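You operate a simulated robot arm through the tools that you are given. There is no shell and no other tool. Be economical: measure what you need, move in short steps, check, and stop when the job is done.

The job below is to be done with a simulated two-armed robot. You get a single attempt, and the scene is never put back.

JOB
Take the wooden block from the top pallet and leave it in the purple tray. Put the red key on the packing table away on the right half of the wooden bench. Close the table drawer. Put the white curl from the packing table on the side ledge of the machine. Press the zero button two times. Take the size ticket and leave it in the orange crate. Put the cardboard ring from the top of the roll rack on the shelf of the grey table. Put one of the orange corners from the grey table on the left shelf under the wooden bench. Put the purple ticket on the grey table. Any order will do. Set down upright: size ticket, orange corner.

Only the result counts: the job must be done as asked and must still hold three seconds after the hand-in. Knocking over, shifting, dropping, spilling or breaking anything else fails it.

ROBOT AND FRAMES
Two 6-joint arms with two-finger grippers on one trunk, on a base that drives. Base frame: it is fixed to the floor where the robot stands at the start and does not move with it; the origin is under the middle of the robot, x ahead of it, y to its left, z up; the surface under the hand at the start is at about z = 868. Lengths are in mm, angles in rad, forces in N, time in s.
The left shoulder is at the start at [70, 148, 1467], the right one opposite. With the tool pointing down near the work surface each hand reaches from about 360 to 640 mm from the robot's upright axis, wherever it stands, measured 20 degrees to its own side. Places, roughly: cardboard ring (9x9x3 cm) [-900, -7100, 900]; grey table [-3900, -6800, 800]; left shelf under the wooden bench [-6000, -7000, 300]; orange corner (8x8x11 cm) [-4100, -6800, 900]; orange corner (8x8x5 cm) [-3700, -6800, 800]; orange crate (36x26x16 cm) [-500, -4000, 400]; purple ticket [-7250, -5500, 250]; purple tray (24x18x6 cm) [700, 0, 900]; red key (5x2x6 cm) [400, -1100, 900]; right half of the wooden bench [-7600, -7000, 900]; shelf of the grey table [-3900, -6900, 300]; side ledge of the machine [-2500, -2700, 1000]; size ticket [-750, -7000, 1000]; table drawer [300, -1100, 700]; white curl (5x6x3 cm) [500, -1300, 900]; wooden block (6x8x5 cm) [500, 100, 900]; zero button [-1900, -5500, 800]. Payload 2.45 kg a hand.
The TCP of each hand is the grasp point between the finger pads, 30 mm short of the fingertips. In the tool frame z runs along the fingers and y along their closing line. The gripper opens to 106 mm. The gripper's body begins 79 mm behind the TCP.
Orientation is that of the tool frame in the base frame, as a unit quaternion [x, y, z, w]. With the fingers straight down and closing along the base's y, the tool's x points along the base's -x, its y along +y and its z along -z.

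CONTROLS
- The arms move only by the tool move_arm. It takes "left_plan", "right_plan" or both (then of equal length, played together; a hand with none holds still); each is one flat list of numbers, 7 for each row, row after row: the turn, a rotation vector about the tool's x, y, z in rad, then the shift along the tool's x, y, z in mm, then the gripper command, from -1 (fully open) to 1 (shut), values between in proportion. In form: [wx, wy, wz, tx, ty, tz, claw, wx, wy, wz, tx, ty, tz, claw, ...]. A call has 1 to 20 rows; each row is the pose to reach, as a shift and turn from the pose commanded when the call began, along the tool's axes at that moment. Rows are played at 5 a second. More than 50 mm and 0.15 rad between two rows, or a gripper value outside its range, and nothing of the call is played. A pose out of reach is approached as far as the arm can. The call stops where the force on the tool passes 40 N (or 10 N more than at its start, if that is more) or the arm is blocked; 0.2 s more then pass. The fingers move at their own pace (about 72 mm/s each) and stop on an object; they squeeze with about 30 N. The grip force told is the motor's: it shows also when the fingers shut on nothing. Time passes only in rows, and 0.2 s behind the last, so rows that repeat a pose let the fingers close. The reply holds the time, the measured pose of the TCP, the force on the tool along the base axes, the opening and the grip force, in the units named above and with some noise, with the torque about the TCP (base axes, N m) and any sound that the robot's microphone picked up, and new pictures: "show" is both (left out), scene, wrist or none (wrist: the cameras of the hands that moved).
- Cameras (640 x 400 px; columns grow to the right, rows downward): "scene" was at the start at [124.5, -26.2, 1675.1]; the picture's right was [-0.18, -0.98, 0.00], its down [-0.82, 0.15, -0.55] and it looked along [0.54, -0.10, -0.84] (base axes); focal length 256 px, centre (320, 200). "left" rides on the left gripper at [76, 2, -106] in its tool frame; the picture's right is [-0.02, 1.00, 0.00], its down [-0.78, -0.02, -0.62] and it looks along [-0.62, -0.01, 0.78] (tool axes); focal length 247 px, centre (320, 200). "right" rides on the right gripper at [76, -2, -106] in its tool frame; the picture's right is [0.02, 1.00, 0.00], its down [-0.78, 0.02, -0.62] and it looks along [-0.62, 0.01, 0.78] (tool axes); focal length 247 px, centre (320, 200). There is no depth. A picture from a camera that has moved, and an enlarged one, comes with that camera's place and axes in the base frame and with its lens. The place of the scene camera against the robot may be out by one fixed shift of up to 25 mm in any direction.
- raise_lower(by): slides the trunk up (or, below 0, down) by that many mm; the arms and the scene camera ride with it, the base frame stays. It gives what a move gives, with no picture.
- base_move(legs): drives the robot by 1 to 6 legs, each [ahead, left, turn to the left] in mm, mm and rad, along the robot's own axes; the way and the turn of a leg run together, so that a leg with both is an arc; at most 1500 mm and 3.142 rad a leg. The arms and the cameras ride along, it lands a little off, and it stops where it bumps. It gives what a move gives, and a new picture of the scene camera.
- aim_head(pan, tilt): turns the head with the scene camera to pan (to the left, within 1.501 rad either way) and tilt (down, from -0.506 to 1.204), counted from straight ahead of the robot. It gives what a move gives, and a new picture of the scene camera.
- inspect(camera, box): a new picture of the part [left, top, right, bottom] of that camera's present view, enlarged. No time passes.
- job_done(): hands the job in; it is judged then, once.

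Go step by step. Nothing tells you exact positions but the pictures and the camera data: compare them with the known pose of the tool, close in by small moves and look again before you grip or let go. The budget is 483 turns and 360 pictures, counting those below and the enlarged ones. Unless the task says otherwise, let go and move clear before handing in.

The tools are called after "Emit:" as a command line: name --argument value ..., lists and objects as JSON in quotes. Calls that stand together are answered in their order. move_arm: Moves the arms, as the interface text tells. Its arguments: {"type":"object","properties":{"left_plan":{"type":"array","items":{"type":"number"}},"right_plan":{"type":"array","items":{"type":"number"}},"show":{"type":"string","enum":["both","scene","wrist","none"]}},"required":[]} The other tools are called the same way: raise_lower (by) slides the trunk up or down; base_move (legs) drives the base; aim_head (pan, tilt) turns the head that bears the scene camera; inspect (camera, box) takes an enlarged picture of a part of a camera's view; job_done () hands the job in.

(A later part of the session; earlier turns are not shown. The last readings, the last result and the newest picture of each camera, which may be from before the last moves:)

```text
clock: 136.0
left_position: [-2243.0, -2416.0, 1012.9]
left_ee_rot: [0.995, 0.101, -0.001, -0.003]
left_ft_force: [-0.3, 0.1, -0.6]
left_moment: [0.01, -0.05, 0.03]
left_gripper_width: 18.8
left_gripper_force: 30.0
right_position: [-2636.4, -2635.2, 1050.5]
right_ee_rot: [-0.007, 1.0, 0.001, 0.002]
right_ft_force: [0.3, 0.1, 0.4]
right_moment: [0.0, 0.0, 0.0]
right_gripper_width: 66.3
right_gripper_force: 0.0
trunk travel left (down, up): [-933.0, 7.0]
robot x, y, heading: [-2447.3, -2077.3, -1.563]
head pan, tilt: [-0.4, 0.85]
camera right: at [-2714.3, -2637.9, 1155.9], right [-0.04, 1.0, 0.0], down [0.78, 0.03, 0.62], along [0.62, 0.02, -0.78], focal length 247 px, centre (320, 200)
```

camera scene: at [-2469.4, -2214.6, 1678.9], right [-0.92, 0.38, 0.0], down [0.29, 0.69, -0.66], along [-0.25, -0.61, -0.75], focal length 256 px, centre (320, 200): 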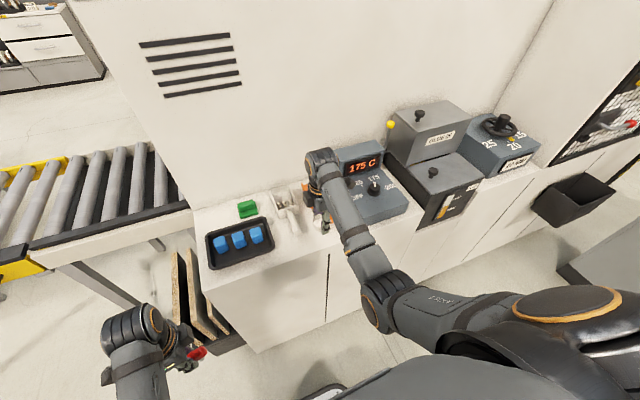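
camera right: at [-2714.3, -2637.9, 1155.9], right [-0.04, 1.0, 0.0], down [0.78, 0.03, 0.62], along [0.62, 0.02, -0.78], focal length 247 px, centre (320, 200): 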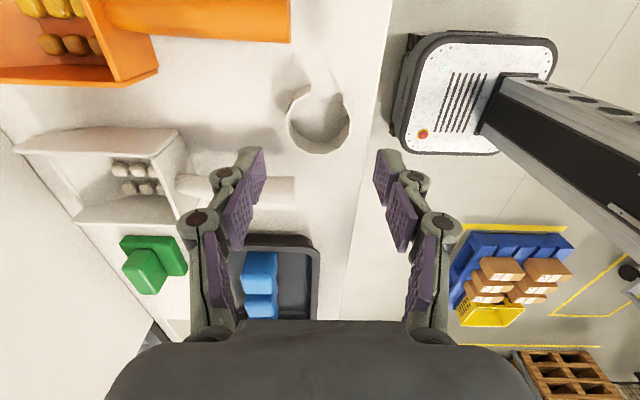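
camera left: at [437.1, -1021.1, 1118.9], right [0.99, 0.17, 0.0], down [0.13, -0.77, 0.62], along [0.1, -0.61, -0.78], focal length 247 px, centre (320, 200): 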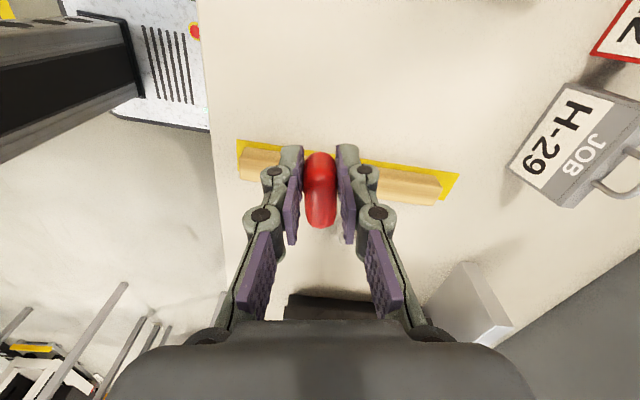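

The curl stands on the ledge. I'll retract the right hand and look around for a way to the other side.

Emit:
move_arm --right_plan '[0, 0, 0, 0, 40, 0, -0.25, 0, 0, 0, 0, 85, 0, 0, 0, 0, 0, 0, 130, 0, 0.5, 0, 0, 0, 0, 175, 10, 1, 0, 0, 0, 0, 200, 40, 1]' --show "none"

Emit:
aim_head --pan -1.3 --tilt 0.15

Emit:
aim_head --pan 1.0 --tilt 0.25

```text
clock: 137.2
left_position: [-2244.9, -2414.9, 1013.6]
left_ee_rot: [0.995, 0.101, 0.0, -0.002]
left_ft_force: [-0.2, -0.1, -0.6]
left_moment: [0.02, -0.01, 0.0]
left_gripper_width: 18.9
left_gripper_force: 30.3
right_position: [-2643.1, -2435.0, 1015.3]
right_ee_rot: [-0.008, 1.0, 0.0, 0.001]
right_ft_force: [-0.3, 0.3, -0.6]
right_moment: [0.0, 0.02, 0.01]
right_gripper_width: 0.0
right_gripper_force: 28.7
trunk travel left (down, up): [-933.0, 7.0]
robot x, y, heading: [-2445.2, -2076.5, -1.565]
head pan, tilt: [-0.4, 0.85]
```

```text
clock: 138.4
left_position: [-2243.5, -2416.3, 1012.8]
left_ee_rot: [0.995, 0.101, 0.0, -0.003]
left_ft_force: [0.6, 0.4, -0.4]
left_moment: [0.01, -0.01, -0.01]
left_gripper_width: 19.0
left_gripper_force: 29.8
right_position: [-2643.7, -2437.4, 1015.0]
right_ee_rot: [-0.008, 1.0, 0.0, 0.002]
right_ft_force: [0.0, 0.5, -0.5]
right_moment: [0.0, -0.01, 0.0]
right_gripper_width: 0.0
right_gripper_force: 29.2
trunk travel left (down, up): [-933.0, 7.0]
robot x, y, heading: [-2446.0, -2078.2, -1.56]
head pan, tilt: [-1.3, 0.15]
camera scene: at [-2528.7, -2167.9, 1741.2], right [-0.28, 0.96, 0.0], down [0.14, 0.04, -0.99], along [-0.95, -0.27, -0.15], focal length 256 px, centre (320, 200)
```

scene: 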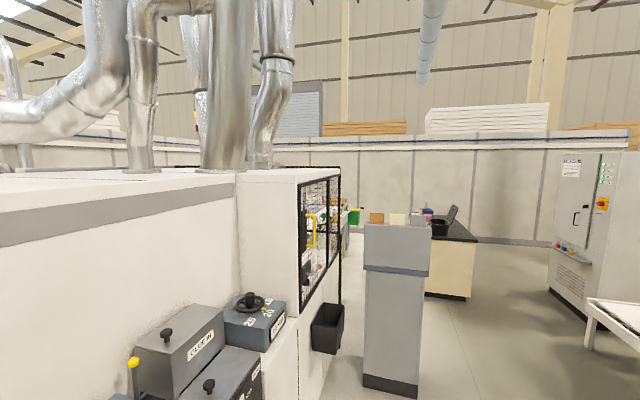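

```text
clock: 140.5
left_position: [-2244.3, -2416.3, 1013.9]
left_ee_rot: [0.995, 0.101, 0.0, -0.002]
left_ft_force: [0.4, 0.3, -0.9]
left_moment: [0.01, 0.0, -0.01]
left_gripper_width: 19.2
left_gripper_force: 30.0
right_position: [-2643.5, -2437.6, 1016.0]
right_ee_rot: [-0.008, 1.0, 0.0, 0.002]
right_ft_force: [-0.6, -0.1, -0.1]
right_moment: [-0.01, -0.03, -0.01]
right_gripper_width: 0.1
right_gripper_force: 28.7
trunk travel left (down, up): [-933.0, 7.0]
robot x, y, heading: [-2444.9, -2076.9, -1.559]
head pan, tilt: [1.0, 0.25]
camera scene: at [-2360.6, -2192.3, 1731.9], right [-0.53, -0.85, 0.0], down [-0.21, 0.13, -0.97], along [0.82, -0.52, -0.25], focal length 256 px, centre (320, 200)
```

scene: 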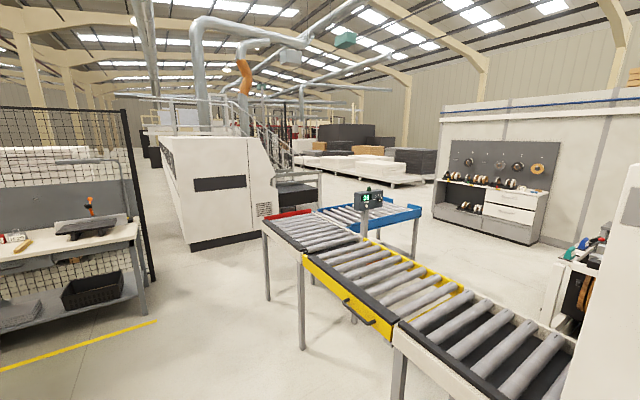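

The way around is past the conveyor's corner on the +x side. I'll drive back there in stages.

Emit:
base_move --legs '[[0, 1450, 0], [0, 700, 0], [330, 0, -0.005], [0, 900, 0]]'

Emit:
aim_head --pan -0.3 --tilt 0.3

```text
clock: 157.3
left_position: [809.9, -2756.4, 1013.2]
left_ee_rot: [0.997, 0.081, 0.0, -0.003]
left_ft_force: [-0.1, -0.3, 0.0]
left_moment: [-0.01, 0.01, 0.0]
left_gripper_width: 19.0
left_gripper_force: 30.2
right_position: [412.1, -2761.1, 1014.7]
right_ee_rot: [0.013, 1.0, 0.0, 0.001]
right_ft_force: [0.8, 0.4, 0.1]
right_moment: [0.02, -0.02, 0.02]
right_gripper_width: 0.0
right_gripper_force: 27.8
trunk travel left (down, up): [-933.0, 7.0]
robot x, y, heading: [623.8, -2410.2, -1.599]
head pan, tilt: [1.0, 0.25]
camera scene: at [703.1, -2527.9, 1732.0], right [-0.57, -0.82, 0.0], down [-0.2, 0.14, -0.97], along [0.8, -0.55, -0.25], focal length 256 px, centre (320, 200)
```

scene: 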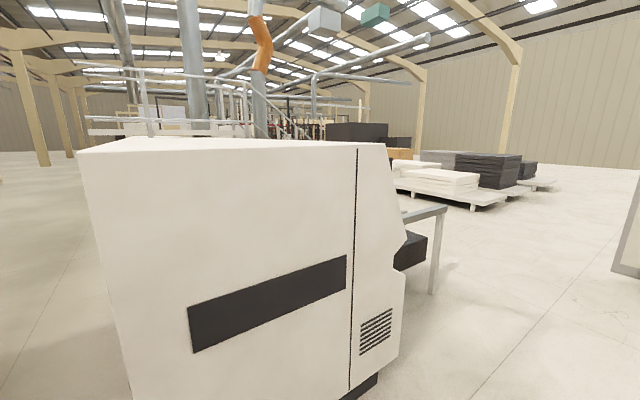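

```text
clock: 158.8
left_position: [811.5, -2756.6, 1013.5]
left_ee_rot: [0.997, 0.082, 0.0, -0.002]
left_ft_force: [0.1, -0.3, -0.3]
left_moment: [0.0, 0.01, 0.01]
left_gripper_width: 18.9
left_gripper_force: 30.1
right_position: [410.8, -2760.9, 1015.0]
right_ee_rot: [0.012, 1.0, 0.001, 0.002]
right_ft_force: [-0.3, -0.7, 0.5]
right_moment: [0.0, 0.01, 0.01]
right_gripper_width: 0.0
right_gripper_force: 28.5
trunk travel left (down, up): [-933.0, 7.0]
robot x, y, heading: [623.5, -2410.1, -1.604]
head pan, tilt: [-0.3, 0.3]
camera scene: at [597.0, -2563.4, 1727.2], right [-0.95, 0.33, 0.0], down [0.1, 0.28, -0.96], along [-0.31, -0.9, -0.3], focal length 256 px, centre (320, 200)
```

scene: 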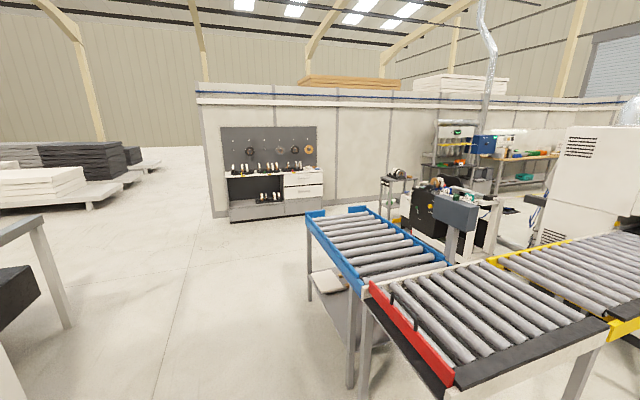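

The route is clear. The pegboard cabinet ahead is the roll rack, so I'll drive towards it.

Emit:
base_move --legs '[[1500, 0, 0.03], [1300, 0, 0], [0, -1000, 0]]'

Emit:
aim_head --pan 0.0 --tilt 0.35

```text
clock: 177.3
left_position: [-230.7, -5567.0, 1011.9]
left_ee_rot: [0.997, 0.078, 0.0, -0.003]
left_ft_force: [0.2, 0.1, -1.1]
left_moment: [-0.03, 0.01, 0.0]
left_gripper_width: 18.7
left_gripper_force: 29.7
right_position: [-630.2, -5570.0, 1015.7]
right_ee_rot: [0.016, 1.0, 0.0, 0.0]
right_ft_force: [0.8, -0.3, 0.2]
right_moment: [0.01, 0.02, -0.02]
right_gripper_width: 0.1
right_gripper_force: 28.7
trunk travel left (down, up): [-933.0, 7.0]
robot x, y, heading: [-417.5, -5224.8, -1.61]
head pan, tilt: [-0.3, 0.3]
camera scene: at [-443.5, -5372.9, 1727.2], right [-0.94, 0.33, 0.0], down [0.1, 0.28, -0.96], along [-0.32, -0.9, -0.3], focal length 256 px, centre (320, 200)
```

scene: 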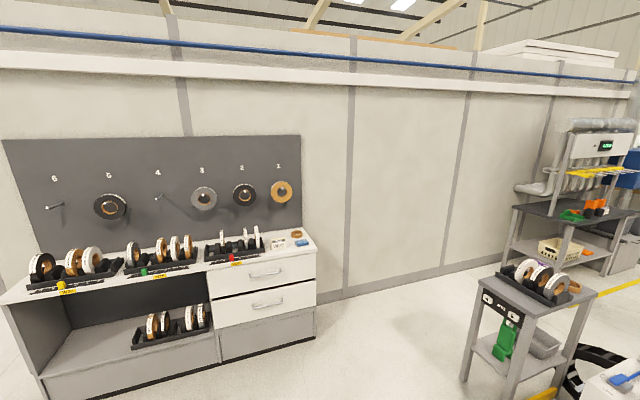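

```text
clock: 178.1
left_position: [-232.3, -5568.4, 1013.4]
left_ee_rot: [0.997, 0.078, 0.0, -0.003]
left_ft_force: [0.2, 0.5, 0.4]
left_moment: [0.03, 0.0, 0.0]
left_gripper_width: 18.7
left_gripper_force: 29.9
right_position: [-631.1, -5569.5, 1014.5]
right_ee_rot: [0.016, 1.0, -0.001, 0.002]
right_ft_force: [0.7, 0.9, 0.1]
right_moment: [0.0, -0.03, -0.01]
right_gripper_width: 0.0
right_gripper_force: 28.6
trunk travel left (down, up): [-933.0, 7.0]
robot x, y, heading: [-419.5, -5222.6, -1.601]
head pan, tilt: [0.0, 0.351]
camera scene: at [-417.5, -5377.7, 1722.5], right [-1.0, 0.04, 0.0], down [0.01, 0.34, -0.94], along [-0.04, -0.94, -0.34], focal length 256 px, centre (320, 200)
```

scene: 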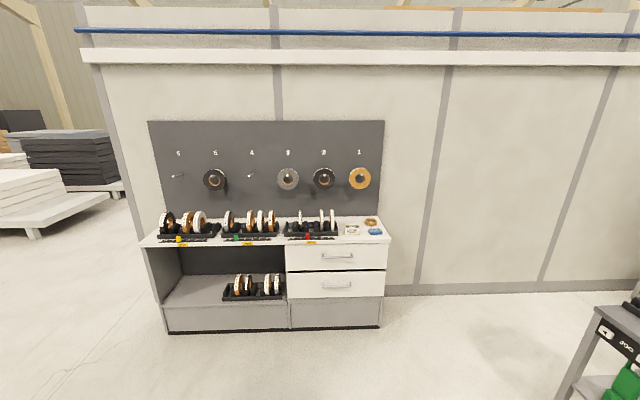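

Let me zoom in on the top of the rack to identify the cardboard ring and the size ticket.

Emit:
inspect --camera "scene" --box '[272, 190, 400, 270]'

```text
5.00 times, centred on (336, 230) of scene
camera zoom: at [-417.5, -5377.7, 1722.5], right [-1.0, 0.04, 0.0], down [0.01, 0.34, -0.94], along [-0.04, -0.94, -0.34], focal length 1279 px, centre (240, 50)
```

zoom: 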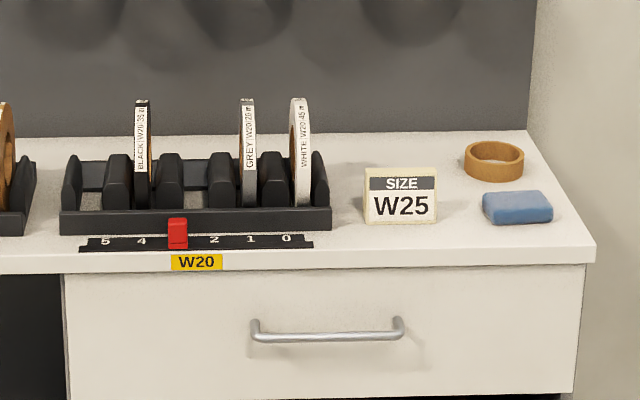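

The "SIZE W25" ticket stands near (-690, -6940) and the ring near (-850, -7060). I'll drive up to the rack.

Emit:
base_move --legs '[[1190, -60, 0.03]]'

Emit:
aim_head --pan -0.35 --tilt 0.85

```text
clock: 184.2
left_position: [-306.7, -6751.5, 1013.5]
left_ee_rot: [0.996, 0.094, 0.0, -0.002]
left_ft_force: [0.5, 0.8, -0.8]
left_moment: [0.0, -0.03, 0.04]
left_gripper_width: 18.7
left_gripper_force: 29.8
right_position: [-704.2, -6766.6, 1015.5]
right_ee_rot: [-0.001, 1.0, 0.0, 0.002]
right_ft_force: [-0.6, 0.5, 0.2]
right_moment: [0.02, -0.01, 0.02]
right_gripper_width: 0.0
right_gripper_force: 28.4
trunk travel left (down, up): [-933.0, 7.0]
robot x, y, heading: [-502.4, -6408.9, -1.579]
head pan, tilt: [0.0, 0.351]
camera scene: at [-497.9, -6567.5, 1722.6], right [-1.0, 0.0, 0.0], down [0.0, 0.34, -0.94], along [0.0, -0.94, -0.34], focal length 256 px, centre (320, 200)
```

scene: 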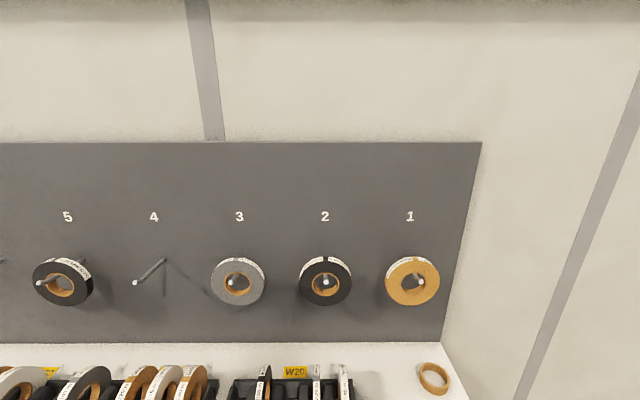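

```text
clock: 185.1
left_position: [-304.9, -6752.4, 1013.2]
left_ee_rot: [0.996, 0.094, 0.001, -0.003]
left_ft_force: [-0.2, 0.6, -1.2]
left_moment: [0.03, 0.01, -0.01]
left_gripper_width: 19.1
left_gripper_force: 30.3
right_position: [-705.1, -6766.3, 1014.2]
right_ee_rot: [-0.001, 1.0, 0.001, 0.001]
right_ft_force: [0.4, -0.4, -0.5]
right_moment: [0.01, -0.02, -0.01]
right_gripper_width: 0.0
right_gripper_force: 29.4
trunk travel left (down, up): [-933.0, 7.0]
robot x, y, heading: [-504.0, -6411.4, -1.574]
head pan, tilt: [-0.351, 0.85]
camera scene: at [-524.6, -6548.6, 1678.9], right [-0.94, 0.35, 0.0], down [0.26, 0.7, -0.66], along [-0.23, -0.62, -0.75], focal length 256 px, centre (320, 200)
```

scene: 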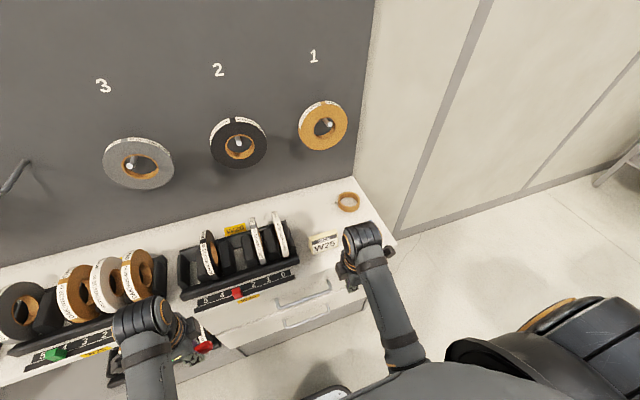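

I'll bring the open right hand above the ticket.

Emit:
move_arm --right_plan '[0, 0, 0, -4, -45, 0, 0, 0, 0, 0, -8, -90, 0, -0.5, 0, 0, 0, -12, -135, 0, -0.5, 0, 0, 0, -15, -180, 0, -0.5, 0, 0, 0, -15, -194, 0, -0.5, 0, 0, 0, -15, -194, 0, -0.5]' --show "wrist"

```text
clock: 186.5
left_position: [-305.9, -6751.4, 1013.7]
left_ee_rot: [0.996, 0.094, 0.0, -0.001]
left_ft_force: [-0.4, -0.1, -0.5]
left_moment: [0.01, -0.02, 0.03]
left_gripper_width: 18.7
left_gripper_force: 29.9
right_position: [-690.1, -6961.4, 1016.8]
right_ee_rot: [0.0, 1.0, 0.001, 0.002]
right_ft_force: [0.0, 0.5, 1.1]
right_moment: [0.0, -0.01, 0.01]
right_gripper_width: 79.6
right_gripper_force: 0.0
trunk travel left (down, up): [-933.0, 7.0]
robot x, y, heading: [-501.9, -6411.5, -1.576]
head pan, tilt: [-0.351, 0.85]
camera right: at [-767.8, -6963.2, 1121.6], right [-0.02, 1.0, 0.0], down [0.78, 0.02, 0.62], along [0.62, 0.01, -0.78], focal length 247 px, centre (320, 200)
```

right: 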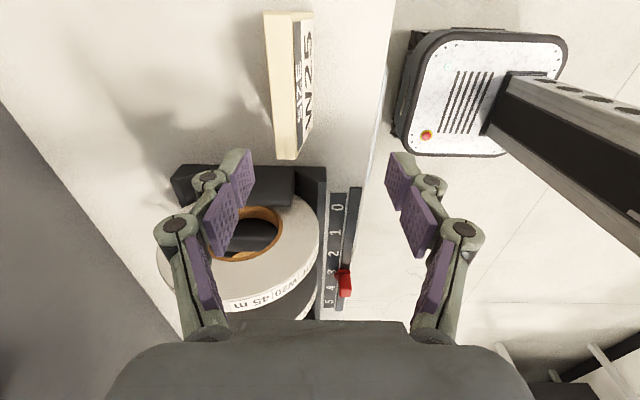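

The ticket is a wedge about 95 mm wide. I'll centre over it and look closer.

Emit:
move_arm --right_plan '[0, 0, 0, 14, -11, 0, -0.5, 0, 0, 0, 27, -24, 5, -0.5, 0, 0, 0, 27, -24, 10, -0.5]' --show "none"

Emit:
inspect --camera "right" --box '[200, 20, 440, 170]'

```text
clock: 187.3
left_position: [-305.5, -6750.9, 1012.5]
left_ee_rot: [0.996, 0.094, -0.001, -0.003]
left_ft_force: [-0.6, 0.7, -1.1]
left_moment: [-0.02, -0.02, -0.01]
left_gripper_width: 18.9
left_gripper_force: 29.8
right_position: [-716.1, -6986.4, 1004.6]
right_ee_rot: [-0.001, 1.0, -0.001, 0.0]
right_ft_force: [0.2, -0.4, -0.1]
right_moment: [-0.01, 0.01, 0.0]
right_gripper_width: 79.6
right_gripper_force: 0.0
trunk travel left (down, up): [-933.0, 7.0]
robot x, y, heading: [-499.3, -6412.7, -1.576]
head pan, tilt: [-0.351, 0.85]
```

```text
2.67 times, centred on (320, 95) of right
camera zoom: at [-793.5, -6987.9, 1109.8], right [-0.02, 1.0, 0.0], down [0.78, 0.02, 0.62], along [0.62, 0.01, -0.78], focal length 659 px, centre (320, 480)
```

zoom: 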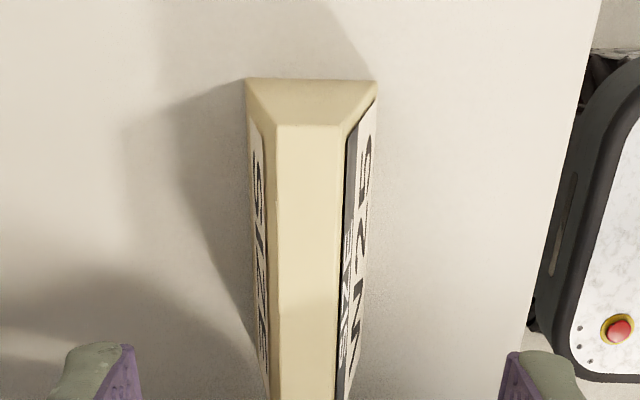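

The ticket is a symmetric wedge with its top at z ≈ 944 and base at about 874. I'll descend with the fingers fore and aft, then close near its base.

Emit:
move_arm --right_plan '[0, 0, 0, 1, -4, 30, -0.5, 0, 0, 0, 1, -4, 60, -0.5, 0, 0, 0, 1, -4, 80, -0.5, 0, 0, 0, 1, -4, 88, -0.5, 0, 0, 0, 1, -4, 88, -0.5]' --show "wrist"

```text
clock: 188.5
left_position: [-306.5, -6752.1, 1011.9]
left_ee_rot: [0.996, 0.093, 0.001, -0.003]
left_ft_force: [0.7, -0.4, 0.5]
left_moment: [-0.03, -0.01, -0.02]
left_gripper_width: 18.9
left_gripper_force: 29.8
right_position: [-717.3, -6989.2, 915.2]
right_ee_rot: [-0.001, 1.0, 0.001, 0.002]
right_ft_force: [-0.3, 0.4, -0.5]
right_moment: [-0.02, 0.05, -0.01]
right_gripper_width: 79.5
right_gripper_force: 0.0
trunk travel left (down, up): [-933.0, 7.0]
robot x, y, heading: [-502.8, -6415.2, -1.572]
head pan, tilt: [-0.351, 0.85]
camera right: at [-794.3, -6990.3, 1020.7], right [-0.02, 1.0, 0.0], down [0.78, 0.02, 0.62], along [0.62, 0.01, -0.78], focal length 247 px, centre (320, 200)
```

right: 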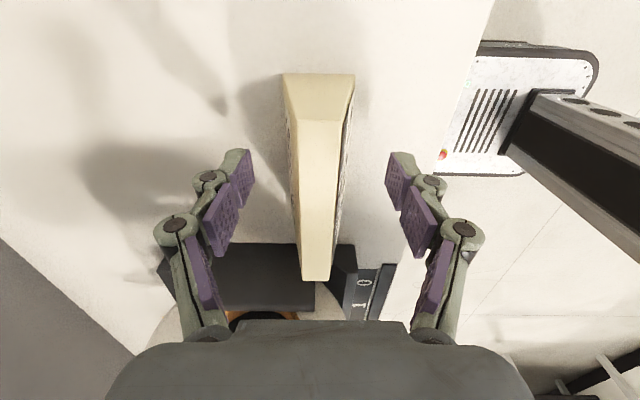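

Centred. I'll close and lift gently by a few millimetres.

Emit:
move_arm --right_plan '[0, 0, 0, 0, 0, 3, -0.2, 0, 0, 0, 0, 0, 3, 0.1, 0, 0, 0, 0, 0, 3, 0.5, 0, 0, 0, 0, 0, 3, 1, 0, 0, 0, 0, 0, 3, 1, 0, 0, 0, 0, 0, 0, 1, 0, 0, 0, 0, 0, -4, 1, 0, 0, 0, 0, 0, -9, 1, 0, 0, 0, 0, 0, -15, 1]' --show "wrist"

```text
clock: 190.5
left_position: [-305.7, -6750.9, 1012.1]
left_ee_rot: [0.996, 0.095, 0.001, -0.002]
left_ft_force: [-0.6, 0.4, -1.1]
left_moment: [0.01, -0.04, -0.01]
left_gripper_width: 19.0
left_gripper_force: 30.1
right_position: [-718.1, -6988.3, 931.3]
right_ee_rot: [-0.001, 1.0, 0.001, 0.002]
right_ft_force: [-0.4, -0.3, 0.4]
right_moment: [0.01, -0.01, -0.02]
right_gripper_width: 33.0
right_gripper_force: 29.6
trunk travel left (down, up): [-933.0, 7.0]
robot x, y, heading: [-503.3, -6412.6, -1.576]
head pan, tilt: [-0.351, 0.85]
camera right: at [-795.1, -6990.4, 1036.6], right [-0.02, 1.0, 0.0], down [0.78, 0.02, 0.62], along [0.62, 0.01, -0.78], focal length 247 px, centre (320, 200)
```

right: 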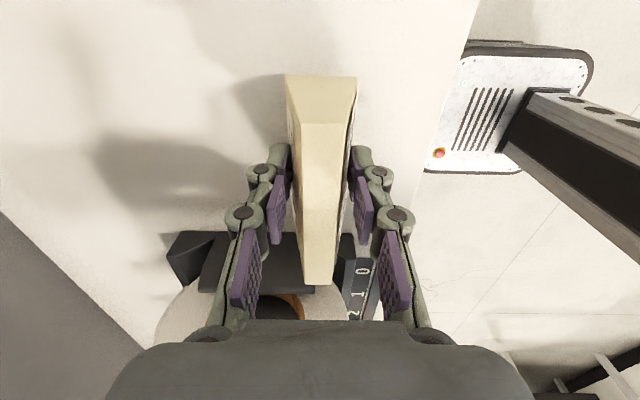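

It's coming up with the hand. I'll lift further, slowly.

Emit:
move_arm --right_plan '[0, 0, 0, 0, 0, -5, 1, 0, 0, 0, 0, 0, -11, 1, 0, 0, 0, 0, 0, -18, 1, 0, 0, 0, 0, 0, -26, 1, 0, 0, 0, 0, 0, -34, 1, 0, 0, 0, 0, 0, -42, 1, 0, 0, 0, 0, 0, -50, 1, 0, 0, 0, 0, 0, -58, 1, 0, 0, 0, 0, 0, -66, 1, 0, 0, 0, 0, 0, -74, 1, 0, 0, 0, 0, 0, -82, 1, 0, 0, 0, 0, 0, -90, 1]' --show "wrist"

```text
clock: 193.1
left_position: [-306.0, -6751.1, 1012.8]
left_ee_rot: [0.996, 0.094, 0.001, -0.003]
left_ft_force: [0.2, -0.4, 0.2]
left_moment: [0.01, 0.01, 0.01]
left_gripper_width: 19.1
left_gripper_force: 30.0
right_position: [-718.5, -6988.2, 1020.2]
right_ee_rot: [-0.002, 1.0, 0.001, 0.001]
right_ft_force: [-0.2, 0.0, -0.4]
right_moment: [0.0, 0.0, -0.04]
right_gripper_width: 32.7
right_gripper_force: 30.0
trunk travel left (down, up): [-933.0, 7.0]
robot x, y, heading: [-505.3, -6409.9, -1.576]
head pan, tilt: [-0.351, 0.85]
camera right: at [-795.4, -6990.4, 1126.7], right [-0.02, 1.0, 0.0], down [0.78, 0.02, 0.62], along [0.62, 0.02, -0.78], focal length 247 px, centre (320, 200)
```

right: 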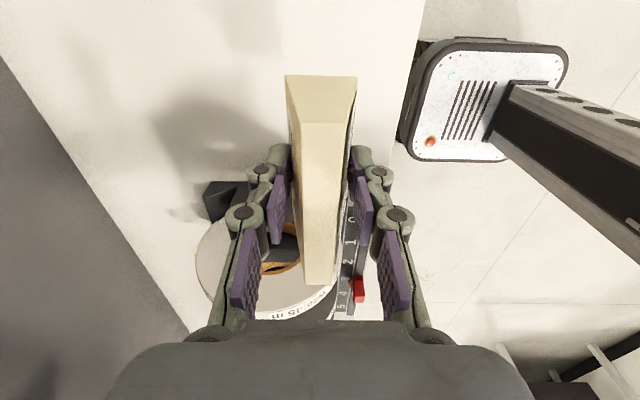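

The ticket is held. I'll pull the hand in, back away from the rack and turn round to find the orange crate.

Emit:
move_arm --right_plan '[0, 0, 0, 0, 6, 0, 1, 0, 0, 0, 0, 18, 0, 1, 0, 0, 0, 0, 34, 0, 1, 0, 0, 0, 0, 50, 0, 1, 0, 0, 0, 0, 66, 0, 1, 0, 0, 0, 0, 82, 0, 1, 0, 0, 0, 0, 98, 0, 1, 0, 0, 0, 0, 114, 0, 1, 0, 0, 0, 0, 130, 0, 1, 0, 0, 0, 0, 146, 0, 1, 0, 0, 0, 0, 160, 0, 1, 0, 0, 0, 0, 170, 0, 1]' --show "none"

Emit:
base_move --legs '[[-900, 0, 0], [0, 0, 1.57], [0, 0, 1.2]]'

Emit:
aim_head --pan 0.0 --tilt 0.4

```text
clock: 195.7
left_position: [-306.5, -6752.2, 1013.2]
left_ee_rot: [0.996, 0.095, 0.001, -0.002]
left_ft_force: [0.1, -0.2, -0.6]
left_moment: [0.01, 0.01, -0.04]
left_gripper_width: 18.9
left_gripper_force: 29.8
right_position: [-717.7, -6818.2, 1019.8]
right_ee_rot: [-0.002, 1.0, 0.0, 0.002]
right_ft_force: [-0.2, -0.7, -0.4]
right_moment: [-0.02, 0.0, 0.0]
right_gripper_width: 32.7
right_gripper_force: 30.2
trunk travel left (down, up): [-933.0, 7.0]
robot x, y, heading: [-501.7, -6412.1, -1.578]
head pan, tilt: [-0.351, 0.85]
```

```text
clock: 207.2
left_position: [-545.3, -5101.3, 1012.4]
left_ee_rot: [0.112, 0.994, -0.002, -0.001]
left_ft_force: [1.0, 0.0, -1.0]
left_moment: [0.01, 0.0, -0.01]
left_gripper_width: 19.0
left_gripper_force: 30.0
right_position: [-140.7, -5204.1, 1019.5]
right_ee_rot: [0.979, -0.203, -0.002, 0.0]
right_ft_force: [0.9, 0.4, -0.7]
right_moment: [0.03, -0.04, -0.01]
right_gripper_width: 32.0
right_gripper_force: 30.2
trunk travel left (down, up): [-933.0, 7.0]
robot x, y, heading: [-504.6, -5493.9, 1.153]
head pan, tilt: [-0.351, 0.85]
camera scene: at [-421.7, -5403.3, 1678.8], right [0.72, -0.69, 0.0], down [-0.52, -0.54, -0.66], along [0.46, 0.47, -0.75], focal length 256 px, centre (320, 200)
```

scene: 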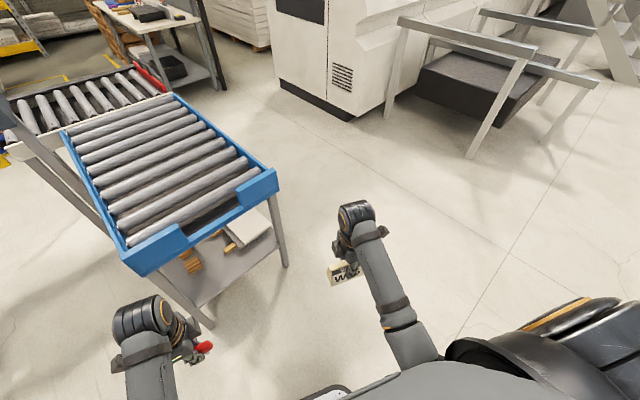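

```text
clock: 208.1
left_position: [-545.4, -5101.1, 1013.0]
left_ee_rot: [0.112, 0.994, -0.002, -0.001]
left_ft_force: [0.7, -0.5, -0.7]
left_moment: [-0.02, 0.04, 0.0]
left_gripper_width: 19.0
left_gripper_force: 29.8
right_position: [-141.7, -5205.2, 1019.8]
right_ee_rot: [0.979, -0.204, -0.002, 0.0]
right_ft_force: [-0.6, -0.2, 1.0]
right_moment: [0.01, 0.0, 0.0]
right_gripper_width: 32.2
right_gripper_force: 30.2
trunk travel left (down, up): [-933.0, 7.0]
robot x, y, heading: [-507.8, -5492.2, 1.156]
head pan, tilt: [0.0, 0.4]
camera scene: at [-438.8, -5374.9, 1717.9], right [0.91, -0.41, 0.0], down [-0.16, -0.36, -0.92], along [0.37, 0.84, -0.39], focal length 256 px, centre (320, 200)
```

scene: 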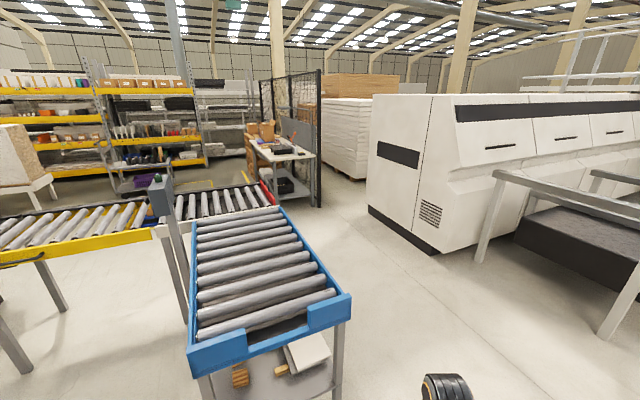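

The crate should be under the conveyor, opening to the -x side. I'll look left, that way.

Emit:
aim_head --pan 1.0 --tilt 0.5

```text
clock: 209.4
left_position: [-545.3, -5099.7, 1013.1]
left_ee_rot: [0.111, 0.994, -0.002, -0.002]
left_ft_force: [0.3, 0.4, -1.7]
left_moment: [0.0, 0.02, 0.01]
left_gripper_width: 18.9
left_gripper_force: 30.1
right_position: [-142.0, -5205.2, 1018.7]
right_ee_rot: [0.979, -0.203, -0.001, 0.001]
right_ft_force: [-0.4, -0.7, 0.2]
right_moment: [0.02, -0.02, 0.03]
right_gripper_width: 32.3
right_gripper_force: 30.2
trunk travel left (down, up): [-933.0, 7.0]
robot x, y, heading: [-499.5, -5489.5, 1.155]
head pan, tilt: [1.0, 0.499]
camera scene: at [-526.3, -5383.5, 1708.8], right [0.84, 0.55, 0.0], down [0.26, -0.4, -0.88], along [-0.48, 0.73, -0.48], focal length 256 px, centre (320, 200)
```

scene: 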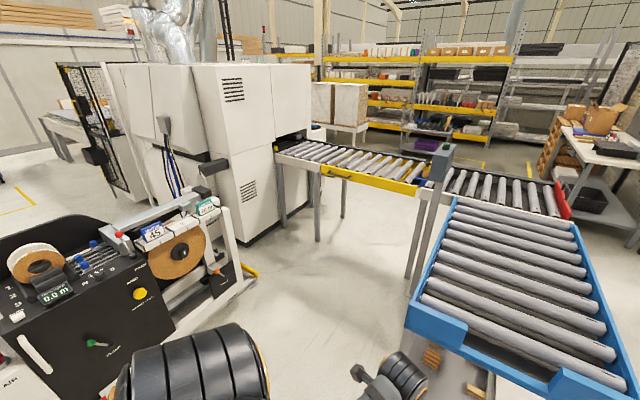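

The zero-button machine is on the left at x < -1900, and the floor between it and the conveyor is free. I'll go there and look under the conveyor from the -x side.

Emit:
base_move --legs '[[0, 0, -1.155], [-720, 0, 0], [0, 1250, 0]]'

Emit:
aim_head --pan 0.0 --tilt 0.75

```text
clock: 222.2
left_position: [-945.3, -4052.3, 1012.8]
left_ee_rot: [0.621, 0.783, -0.002, -0.002]
left_ft_force: [0.1, -0.6, -0.2]
left_moment: [0.02, -0.01, 0.02]
left_gripper_width: 19.1
left_gripper_force: 30.5
right_position: [-862.5, -4461.0, 1020.0]
right_ee_rot: [0.722, -0.692, -0.003, 0.0]
right_ft_force: [-0.9, 0.7, 0.4]
right_moment: [-0.01, 0.03, 0.01]
right_gripper_width: 31.7
right_gripper_force: 30.1
trunk travel left (down, up): [-933.0, 7.0]
robot x, y, heading: [-1277.2, -4262.0, 0.036]
head pan, tilt: [1.0, 0.499]
camera scene: at [-1175.8, -4196.6, 1708.9], right [0.86, -0.51, 0.0], down [-0.24, -0.41, -0.88], along [0.45, 0.76, -0.48], focal length 256 px, centre (320, 200)
```

scene: 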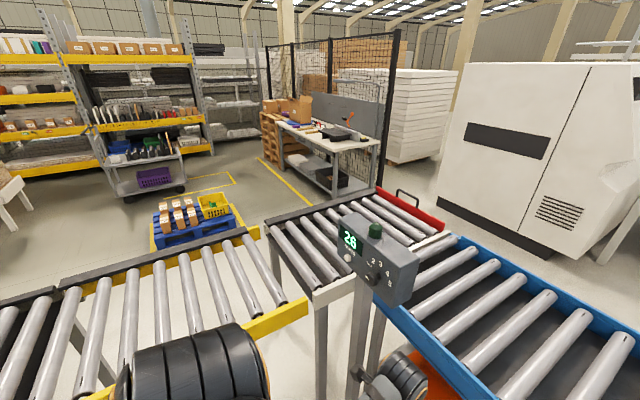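

```text
clock: 223.4
left_position: [-946.2, -4051.1, 1013.2]
left_ee_rot: [0.621, 0.784, -0.002, -0.003]
left_ft_force: [-0.4, 0.8, -0.6]
left_moment: [0.0, -0.01, 0.03]
left_gripper_width: 18.9
left_gripper_force: 30.1
right_position: [-860.3, -4460.9, 1019.6]
right_ee_rot: [0.722, -0.692, -0.002, 0.0]
right_ft_force: [-0.7, -0.1, -0.8]
right_moment: [-0.01, 0.02, 0.0]
right_gripper_width: 31.8
right_gripper_force: 29.9
trunk travel left (down, up): [-933.0, 7.0]
robot x, y, heading: [-1277.7, -4260.2, 0.037]
head pan, tilt: [0.0, 0.75]
camera scene: at [-1139.3, -4271.1, 1686.9], right [0.04, -1.0, 0.0], down [-0.68, -0.03, -0.73], along [0.73, 0.03, -0.68], focal length 256 px, centre (320, 200)
```

scene: 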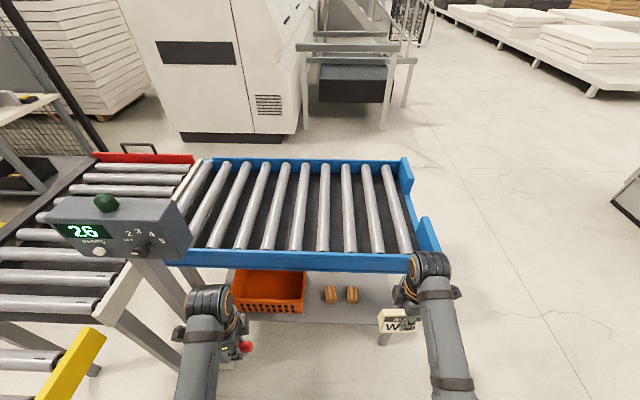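

The orange crate is on the lower shelf under the blue conveyor, at its near edge. I'll zoom in.

Emit:
inspect --camera "scene" --box '[200, 240, 400, 365]'

```text
3.20 times, centred on (300, 302) of scene
camera zoom: at [-1139.3, -4271.1, 1686.9], right [0.04, -1.0, 0.0], down [-0.68, -0.03, -0.73], along [0.73, 0.03, -0.68], focal length 818 px, centre (384, -128)
```

zoom: 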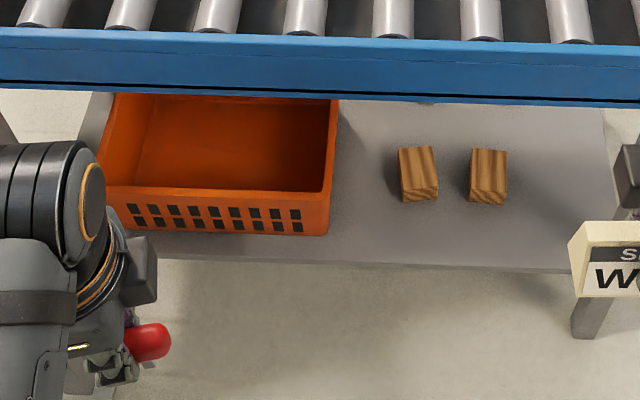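

The crate (rim z ≈ 460, y -4168 to -3814, x from about -546) sits wholly under the conveyor rail, so I must go in with the hand tilted forward. First I'll turn the right wrist so the ticket's long axis points ahead.

Emit:
move_arm --right_plan '[0, 0, 0.1, 0, 0, 0, 1, 0, 0, 0.2, 0, 0, 0, 1, 0, 0, 0.3, 0, 0, 0, 1, 0, 0, 0.4, 0, 0, 0, 1, 0, 0, 0.5, 0, 0, 0, 1, 0, 0, 0.6, 0, 0, 0, 1, 0, 0, 0.7, 0, 0, 0, 1, 0, 0, 0.8, 0, 0, 0, 1, 0, 0, 0.9, 0, 0, 0, 1, 0, 0, 1.0, 0, 0, 0, 1, 0, 0, 1.1, 0, 0, 0, 1, 0, 0, 1.2, 0, 0, 0, 1, 0, 0, 1.3, 0, 0, 0, 1, 0, 0, 1.4, 0, 0, 0, 1, 0, 0, 1.5, 0, 0, 0, 1, 0, 0, 1.57, 0, 0, 0, 1]' --show "none"

Emit:
raise_lower --by -400

Emit:
aim_head --pan 0.0 --tilt 0.5

```text
clock: 226.8
left_position: [-944.5, -4051.8, 1012.9]
left_ee_rot: [0.622, 0.783, -0.001, -0.002]
left_ft_force: [-1.2, 0.1, -0.2]
left_moment: [0.01, -0.03, -0.01]
left_gripper_width: 19.2
left_gripper_force: 30.4
right_position: [-862.0, -4461.6, 1020.5]
right_ee_rot: [-0.02, 1.0, 0.002, -0.001]
right_ft_force: [-0.4, -0.2, 0.0]
right_moment: [-0.02, -0.02, 0.02]
right_gripper_width: 31.7
right_gripper_force: 29.5
trunk travel left (down, up): [-933.0, 7.0]
robot x, y, heading: [-1274.7, -4262.1, 0.039]
head pan, tilt: [0.0, 0.75]
```

```text
clock: 230.7
left_position: [-946.1, -4052.3, 613.4]
left_ee_rot: [0.621, 0.784, -0.001, -0.003]
left_ft_force: [-0.1, -0.2, -1.4]
left_moment: [0.03, 0.01, -0.02]
left_gripper_width: 19.1
left_gripper_force: 30.3
right_position: [-861.5, -4461.7, 619.9]
right_ee_rot: [-0.022, 1.0, 0.002, 0.0]
right_ft_force: [-0.3, -0.1, 0.1]
right_moment: [-0.03, 0.0, 0.01]
right_gripper_width: 31.4
right_gripper_force: 30.3
trunk travel left (down, up): [-533.0, 407.0]
robot x, y, heading: [-1279.5, -4260.5, 0.038]
head pan, tilt: [0.0, 0.75]
```

```text
clock: 231.4
left_position: [-945.4, -4051.4, 612.9]
left_ee_rot: [0.621, 0.783, -0.001, -0.001]
left_ft_force: [-0.2, -0.1, -0.8]
left_moment: [0.03, 0.01, -0.01]
left_gripper_width: 18.7
left_gripper_force: 29.8
right_position: [-862.2, -4460.7, 619.0]
right_ee_rot: [-0.021, 1.0, 0.002, 0.0]
right_ft_force: [0.0, -0.1, -0.5]
right_moment: [0.03, 0.01, 0.01]
right_gripper_width: 31.6
right_gripper_force: 30.1
trunk travel left (down, up): [-533.0, 407.0]
robot x, y, heading: [-1275.7, -4260.6, 0.039]
head pan, tilt: [0.0, 0.499]
camera scene: at [-1131.3, -4270.9, 1308.7], right [0.04, -1.0, 0.0], down [-0.48, -0.02, -0.88], along [0.88, 0.03, -0.48], focal length 256 px, centre (320, 200)
```

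scene: 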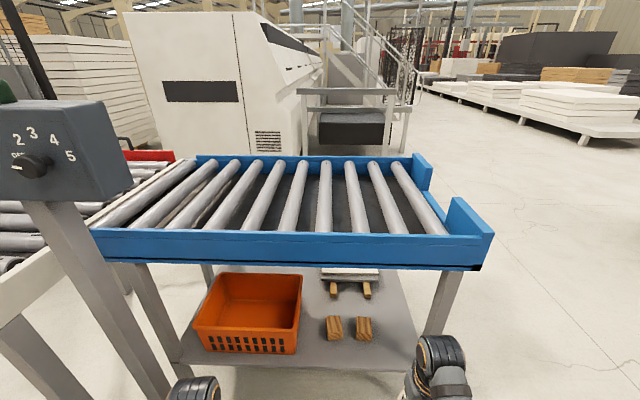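

I'll now test tilting the right hand forward in free space.

Emit:
move_arm --right_plan '[0, -0.1, 0, -10, 0, 0, 1, 0, -0.2, 0, -20, 0, 0, 1, 0, -0.3, 0, -30, 0, 0, 1, 0, -0.4, 0, -40, 0, 0, 1, 0, -0.5, 0, -50, 0, 0, 1, 0, -0.6, 0, -60, 0, 0, 1, 0, -0.65, 0, -60, 0, 0, 1, 0, -0.65, 0, -60, 0, 0, 1]' --show "both"

```text
clock: 233.2
left_position: [-944.9, -4051.7, 612.7]
left_ee_rot: [0.621, 0.784, -0.001, -0.002]
left_ft_force: [0.3, 0.9, 0.1]
left_moment: [0.02, -0.01, 0.01]
left_gripper_width: 19.0
left_gripper_force: 30.3
right_position: [-800.5, -4459.7, 618.9]
right_ee_rot: [-0.02, 0.947, 0.008, 0.32]
right_ft_force: [-0.5, 0.5, -0.2]
right_moment: [0.0, -0.03, 0.0]
right_gripper_width: 31.6
right_gripper_force: 29.7
trunk travel left (down, up): [-533.0, 407.0]
robot x, y, heading: [-1276.5, -4258.6, 0.038]
head pan, tilt: [0.0, 0.499]
camera scene: at [-1131.2, -4270.9, 1308.8], right [0.04, -1.0, 0.0], down [-0.48, -0.02, -0.88], along [0.88, 0.03, -0.48], focal length 256 px, centre (320, 200)
camera right: at [-927.2, -4466.4, 656.7], right [-0.06, 1.0, -0.01], down [0.25, 0.02, 0.97], along [0.97, 0.06, -0.25], focal length 247 px, centre (320, 200)
```

scene: 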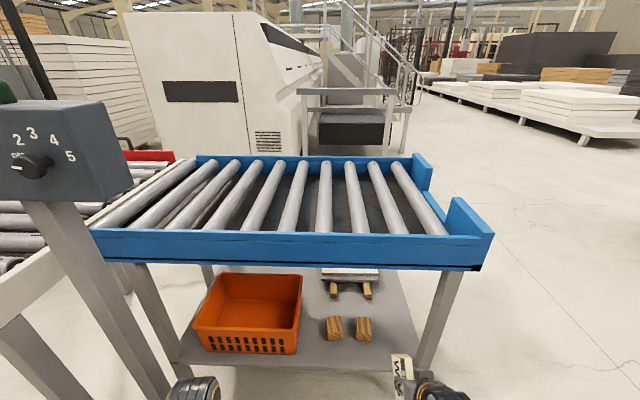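
right: 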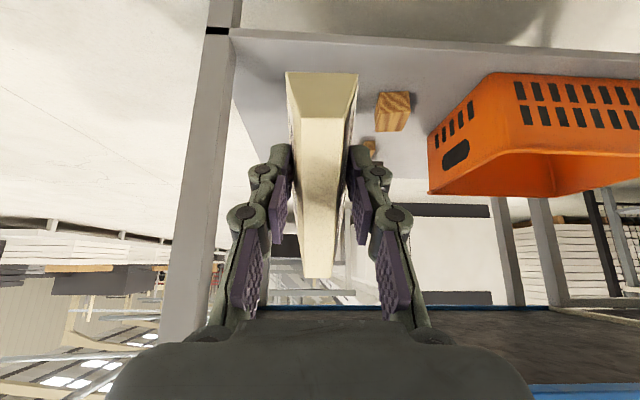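

The tilt works. But with the wrist camera on the near side it would foul the crate's front wall, so I'll try turning the hand half round about its own axis, putting the camera on the far side.

Emit:
move_arm --right_plan '[0, 0, -0.14, 0, 0, 0, 1, 0, 0, -0.28, 0, 0, 0, 1, 0, 0, -0.42, 0, 0, 0, 1, 0, 0, -0.56, 0, 0, 0, 1, 0, 0, -0.7, 0, 0, 0, 1, 0, 0, -0.84, 0, 0, 0, 1, 0, 0, -0.98, 0, 0, 0, 1, 0, 0, -1.12, 0, 0, 0, 1, 0, 0, -1.26, 0, 0, 0, 1, 0, 0, -1.4, 0, 0, 0, 1, 0, 0, -1.54, 0, 0, 0, 1, 0, 0, -1.68, 0, 0, 0, 1, 0, 0, -1.82, 0, 0, 0, 1, 0, 0, -1.96, 0, 0, 0, 1, 0, 0, -2.1, 0, 0, 0, 1, 0, 0, -2.24, 0, 0, 0, 1, 0, 0, -2.38, 0, 0, 0, 1, 0, 0, -2.52, 0, 0, 0, 1, 0, 0, -2.66, 0, 0, 0, 1, 0, 0, -2.8, 0, 0, 0, 1]' --show "wrist"

```text
clock: 237.4
left_position: [-945.3, -4052.6, 613.2]
left_ee_rot: [0.621, 0.784, -0.002, -0.002]
left_ft_force: [0.3, -0.9, -1.0]
left_moment: [0.02, 0.03, 0.0]
left_gripper_width: 18.9
left_gripper_force: 29.7
right_position: [-801.2, -4458.4, 619.0]
right_ee_rot: [0.937, -0.141, 0.312, -0.062]
right_ft_force: [-0.1, -0.9, 0.2]
right_moment: [0.04, 0.04, 0.0]
right_gripper_width: 31.3
right_gripper_force: 29.7
trunk travel left (down, up): [-533.0, 407.0]
robot x, y, heading: [-1275.5, -4262.2, 0.042]
head pan, tilt: [0.0, 0.499]
camera right: at [-807.7, -4482.9, 746.8], right [-0.21, -0.96, -0.19], down [-0.98, 0.2, 0.05], along [-0.01, 0.2, -0.98], focal length 247 px, centre (320, 200)
```

right: 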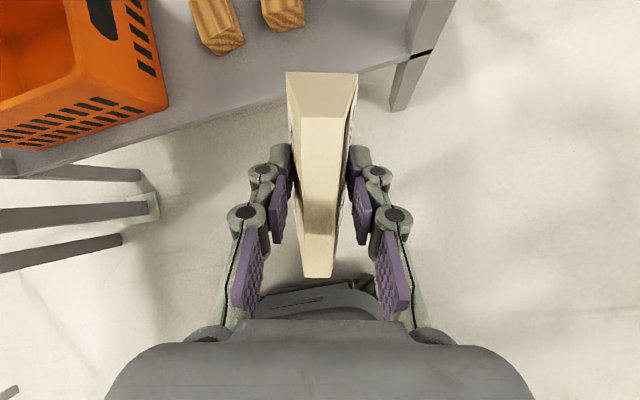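

That works and gives a good downward view. I'll finish the turn and bring the left hand further in, so it stays clear of the display post.

Emit:
move_arm --right_plan '[0, 0, -0.08, 0, 0, 0, 1, 0, 0, -0.16, 0, 0, 0, 1, 0, 0, -0.24, 0, 0, 0, 1, 0, 0, -0.32, 0, 0, 0, 1, 0, 0, -0.34, 0, 0, 0, 1, 0, 0, -0.34, 0, 0, 0, 1]' --left_plan '[0, 0, 0, -12, 0, 0, 1, 0, 0, 0, -28, -1, 0, 1, 0, 0, 0, -44, -2, 0, 1, 0, 0, 0, -60, -3, 0, 1, 0, 0, 0, -72, -4, 0, 1, 0, 0, 0, -80, -4, 0, 1]' --show "none"

Emit:
base_move --legs '[[0, 410, -0.04]]'

Emit:
inspect --camera "right" --box '[0, 0, 640, 400]'

```text
clock: 238.3
left_position: [-943.7, -4028.8, 604.5]
left_ee_rot: [0.635, 0.767, 0.066, -0.064]
left_ft_force: [-0.1, -0.2, -0.8]
left_moment: [0.01, -0.01, 0.02]
left_gripper_width: 19.1
left_gripper_force: 30.3
left hand out of reach, approached as far as the arm can: row 4
right_position: [-803.4, -4478.3, 620.0]
right_ee_rot: [0.948, -0.022, 0.318, -0.023]
right_ft_force: [0.0, 0.5, -0.2]
right_moment: [0.06, -0.01, -0.02]
right_gripper_width: 31.0
right_gripper_force: 30.1
right hand out of reach, approached as far as the arm can: row 3, 4
trunk travel left (down, up): [-533.0, 407.0]
robot x, y, heading: [-1278.7, -4258.2, 0.034]
head pan, tilt: [0.0, 0.499]
stopped in row 4 (left hand): the arm was blocked; the commanded pose is now the measured one
```

```text
clock: 240.9
left_position: [-947.3, -3622.4, 604.3]
left_ee_rot: [0.646, 0.758, 0.065, -0.063]
left_ft_force: [0.0, 0.2, -0.6]
left_moment: [-0.02, 0.03, -0.01]
left_gripper_width: 18.8
left_gripper_force: 30.1
right_position: [-819.4, -4073.9, 620.3]
right_ee_rot: [0.947, -0.033, 0.318, -0.019]
right_ft_force: [-0.2, -0.1, -0.2]
right_moment: [-0.01, -0.01, -0.01]
right_gripper_width: 31.3
right_gripper_force: 30.2
trunk travel left (down, up): [-533.0, 407.0]
robot x, y, heading: [-1289.2, -3849.7, 0.01]
head pan, tilt: [0.0, 0.499]
camera scene: at [-1141.2, -3859.5, 1308.8], right [0.01, -1.0, 0.0], down [-0.48, -0.01, -0.88], along [0.88, 0.01, -0.48], focal length 256 px, centre (320, 200)
```

scene: 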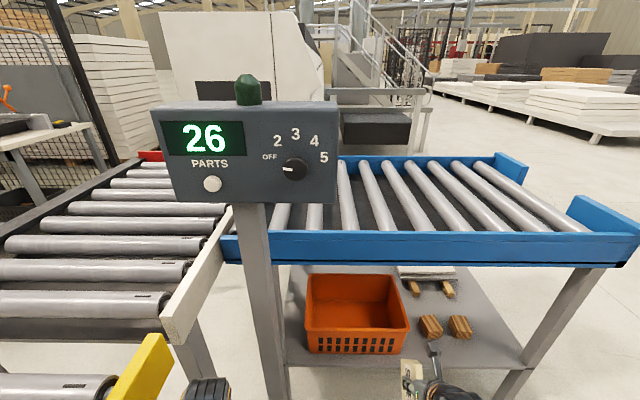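

```text
1.00 times, centred on (320, 200) of right (not enlarged: the box is as wide or as high as the picture)
camera zoom: at [-823.0, -4080.3, 751.0], right [-0.03, -1.0, -0.04], down [-1.0, 0.03, 0.02], along [-0.02, 0.04, -1.0], focal length 247 px, centre (320, 200)
```

zoom: 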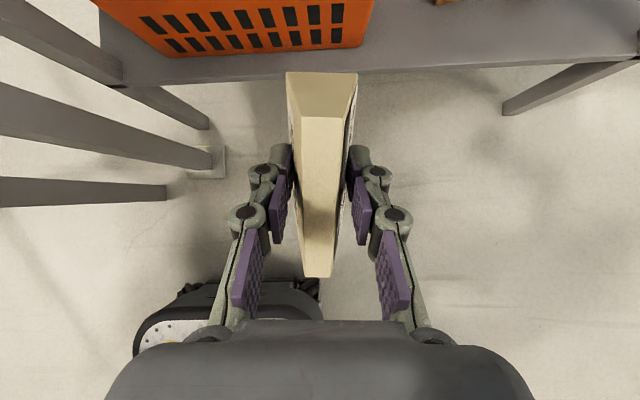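

The display post stands directly ahead here, so I'll come in at an angle from further right instead, heading about 0.5 rad.

Emit:
base_move --legs '[[0, -212, 0], [0, 0, 0.49]]'

Emit:
inspect --camera "right" --box '[0, 0, 640, 400]'

```text
clock: 243.9
left_position: [-1095.4, -3699.2, 604.9]
left_ee_rot: [0.438, 0.894, 0.047, -0.078]
left_ft_force: [-0.1, 0.2, 0.2]
left_moment: [0.01, -0.02, 0.02]
left_gripper_width: 19.1
left_gripper_force: 29.6
right_position: [-763.6, -4036.7, 622.0]
right_ee_rot: [0.926, 0.202, 0.303, -0.096]
right_ft_force: [0.5, 0.2, -0.6]
right_moment: [0.01, -0.01, 0.01]
right_gripper_width: 30.9
right_gripper_force: 30.3
trunk travel left (down, up): [-533.0, 407.0]
robot x, y, heading: [-1284.7, -4057.8, 0.513]
head pan, tilt: [0.0, 0.499]
camera scene: at [-1156.8, -4006.1, 1308.8], right [0.49, -0.87, 0.0], down [-0.42, -0.23, -0.88], along [0.77, 0.43, -0.48], focal length 256 px, centre (320, 200)
```

scene: 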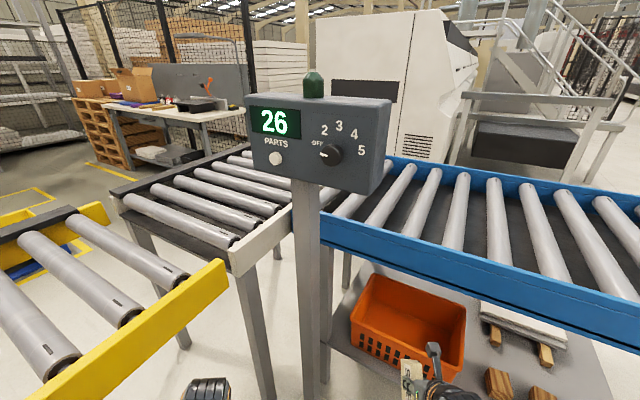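

```text
1.00 times, centred on (320, 200) of right (not enlarged: the box is as wide or as high as the picture)
camera zoom: at [-765.9, -4042.5, 750.8], right [0.45, -0.89, -0.04], down [-0.89, -0.45, 0.02], along [-0.04, 0.03, -1.0], focal length 247 px, centre (320, 200)
```

zoom: 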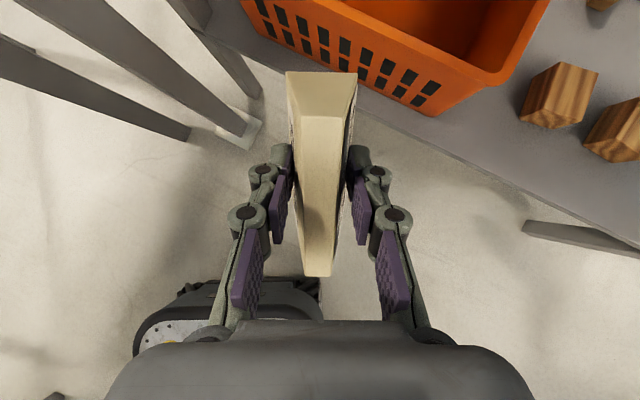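

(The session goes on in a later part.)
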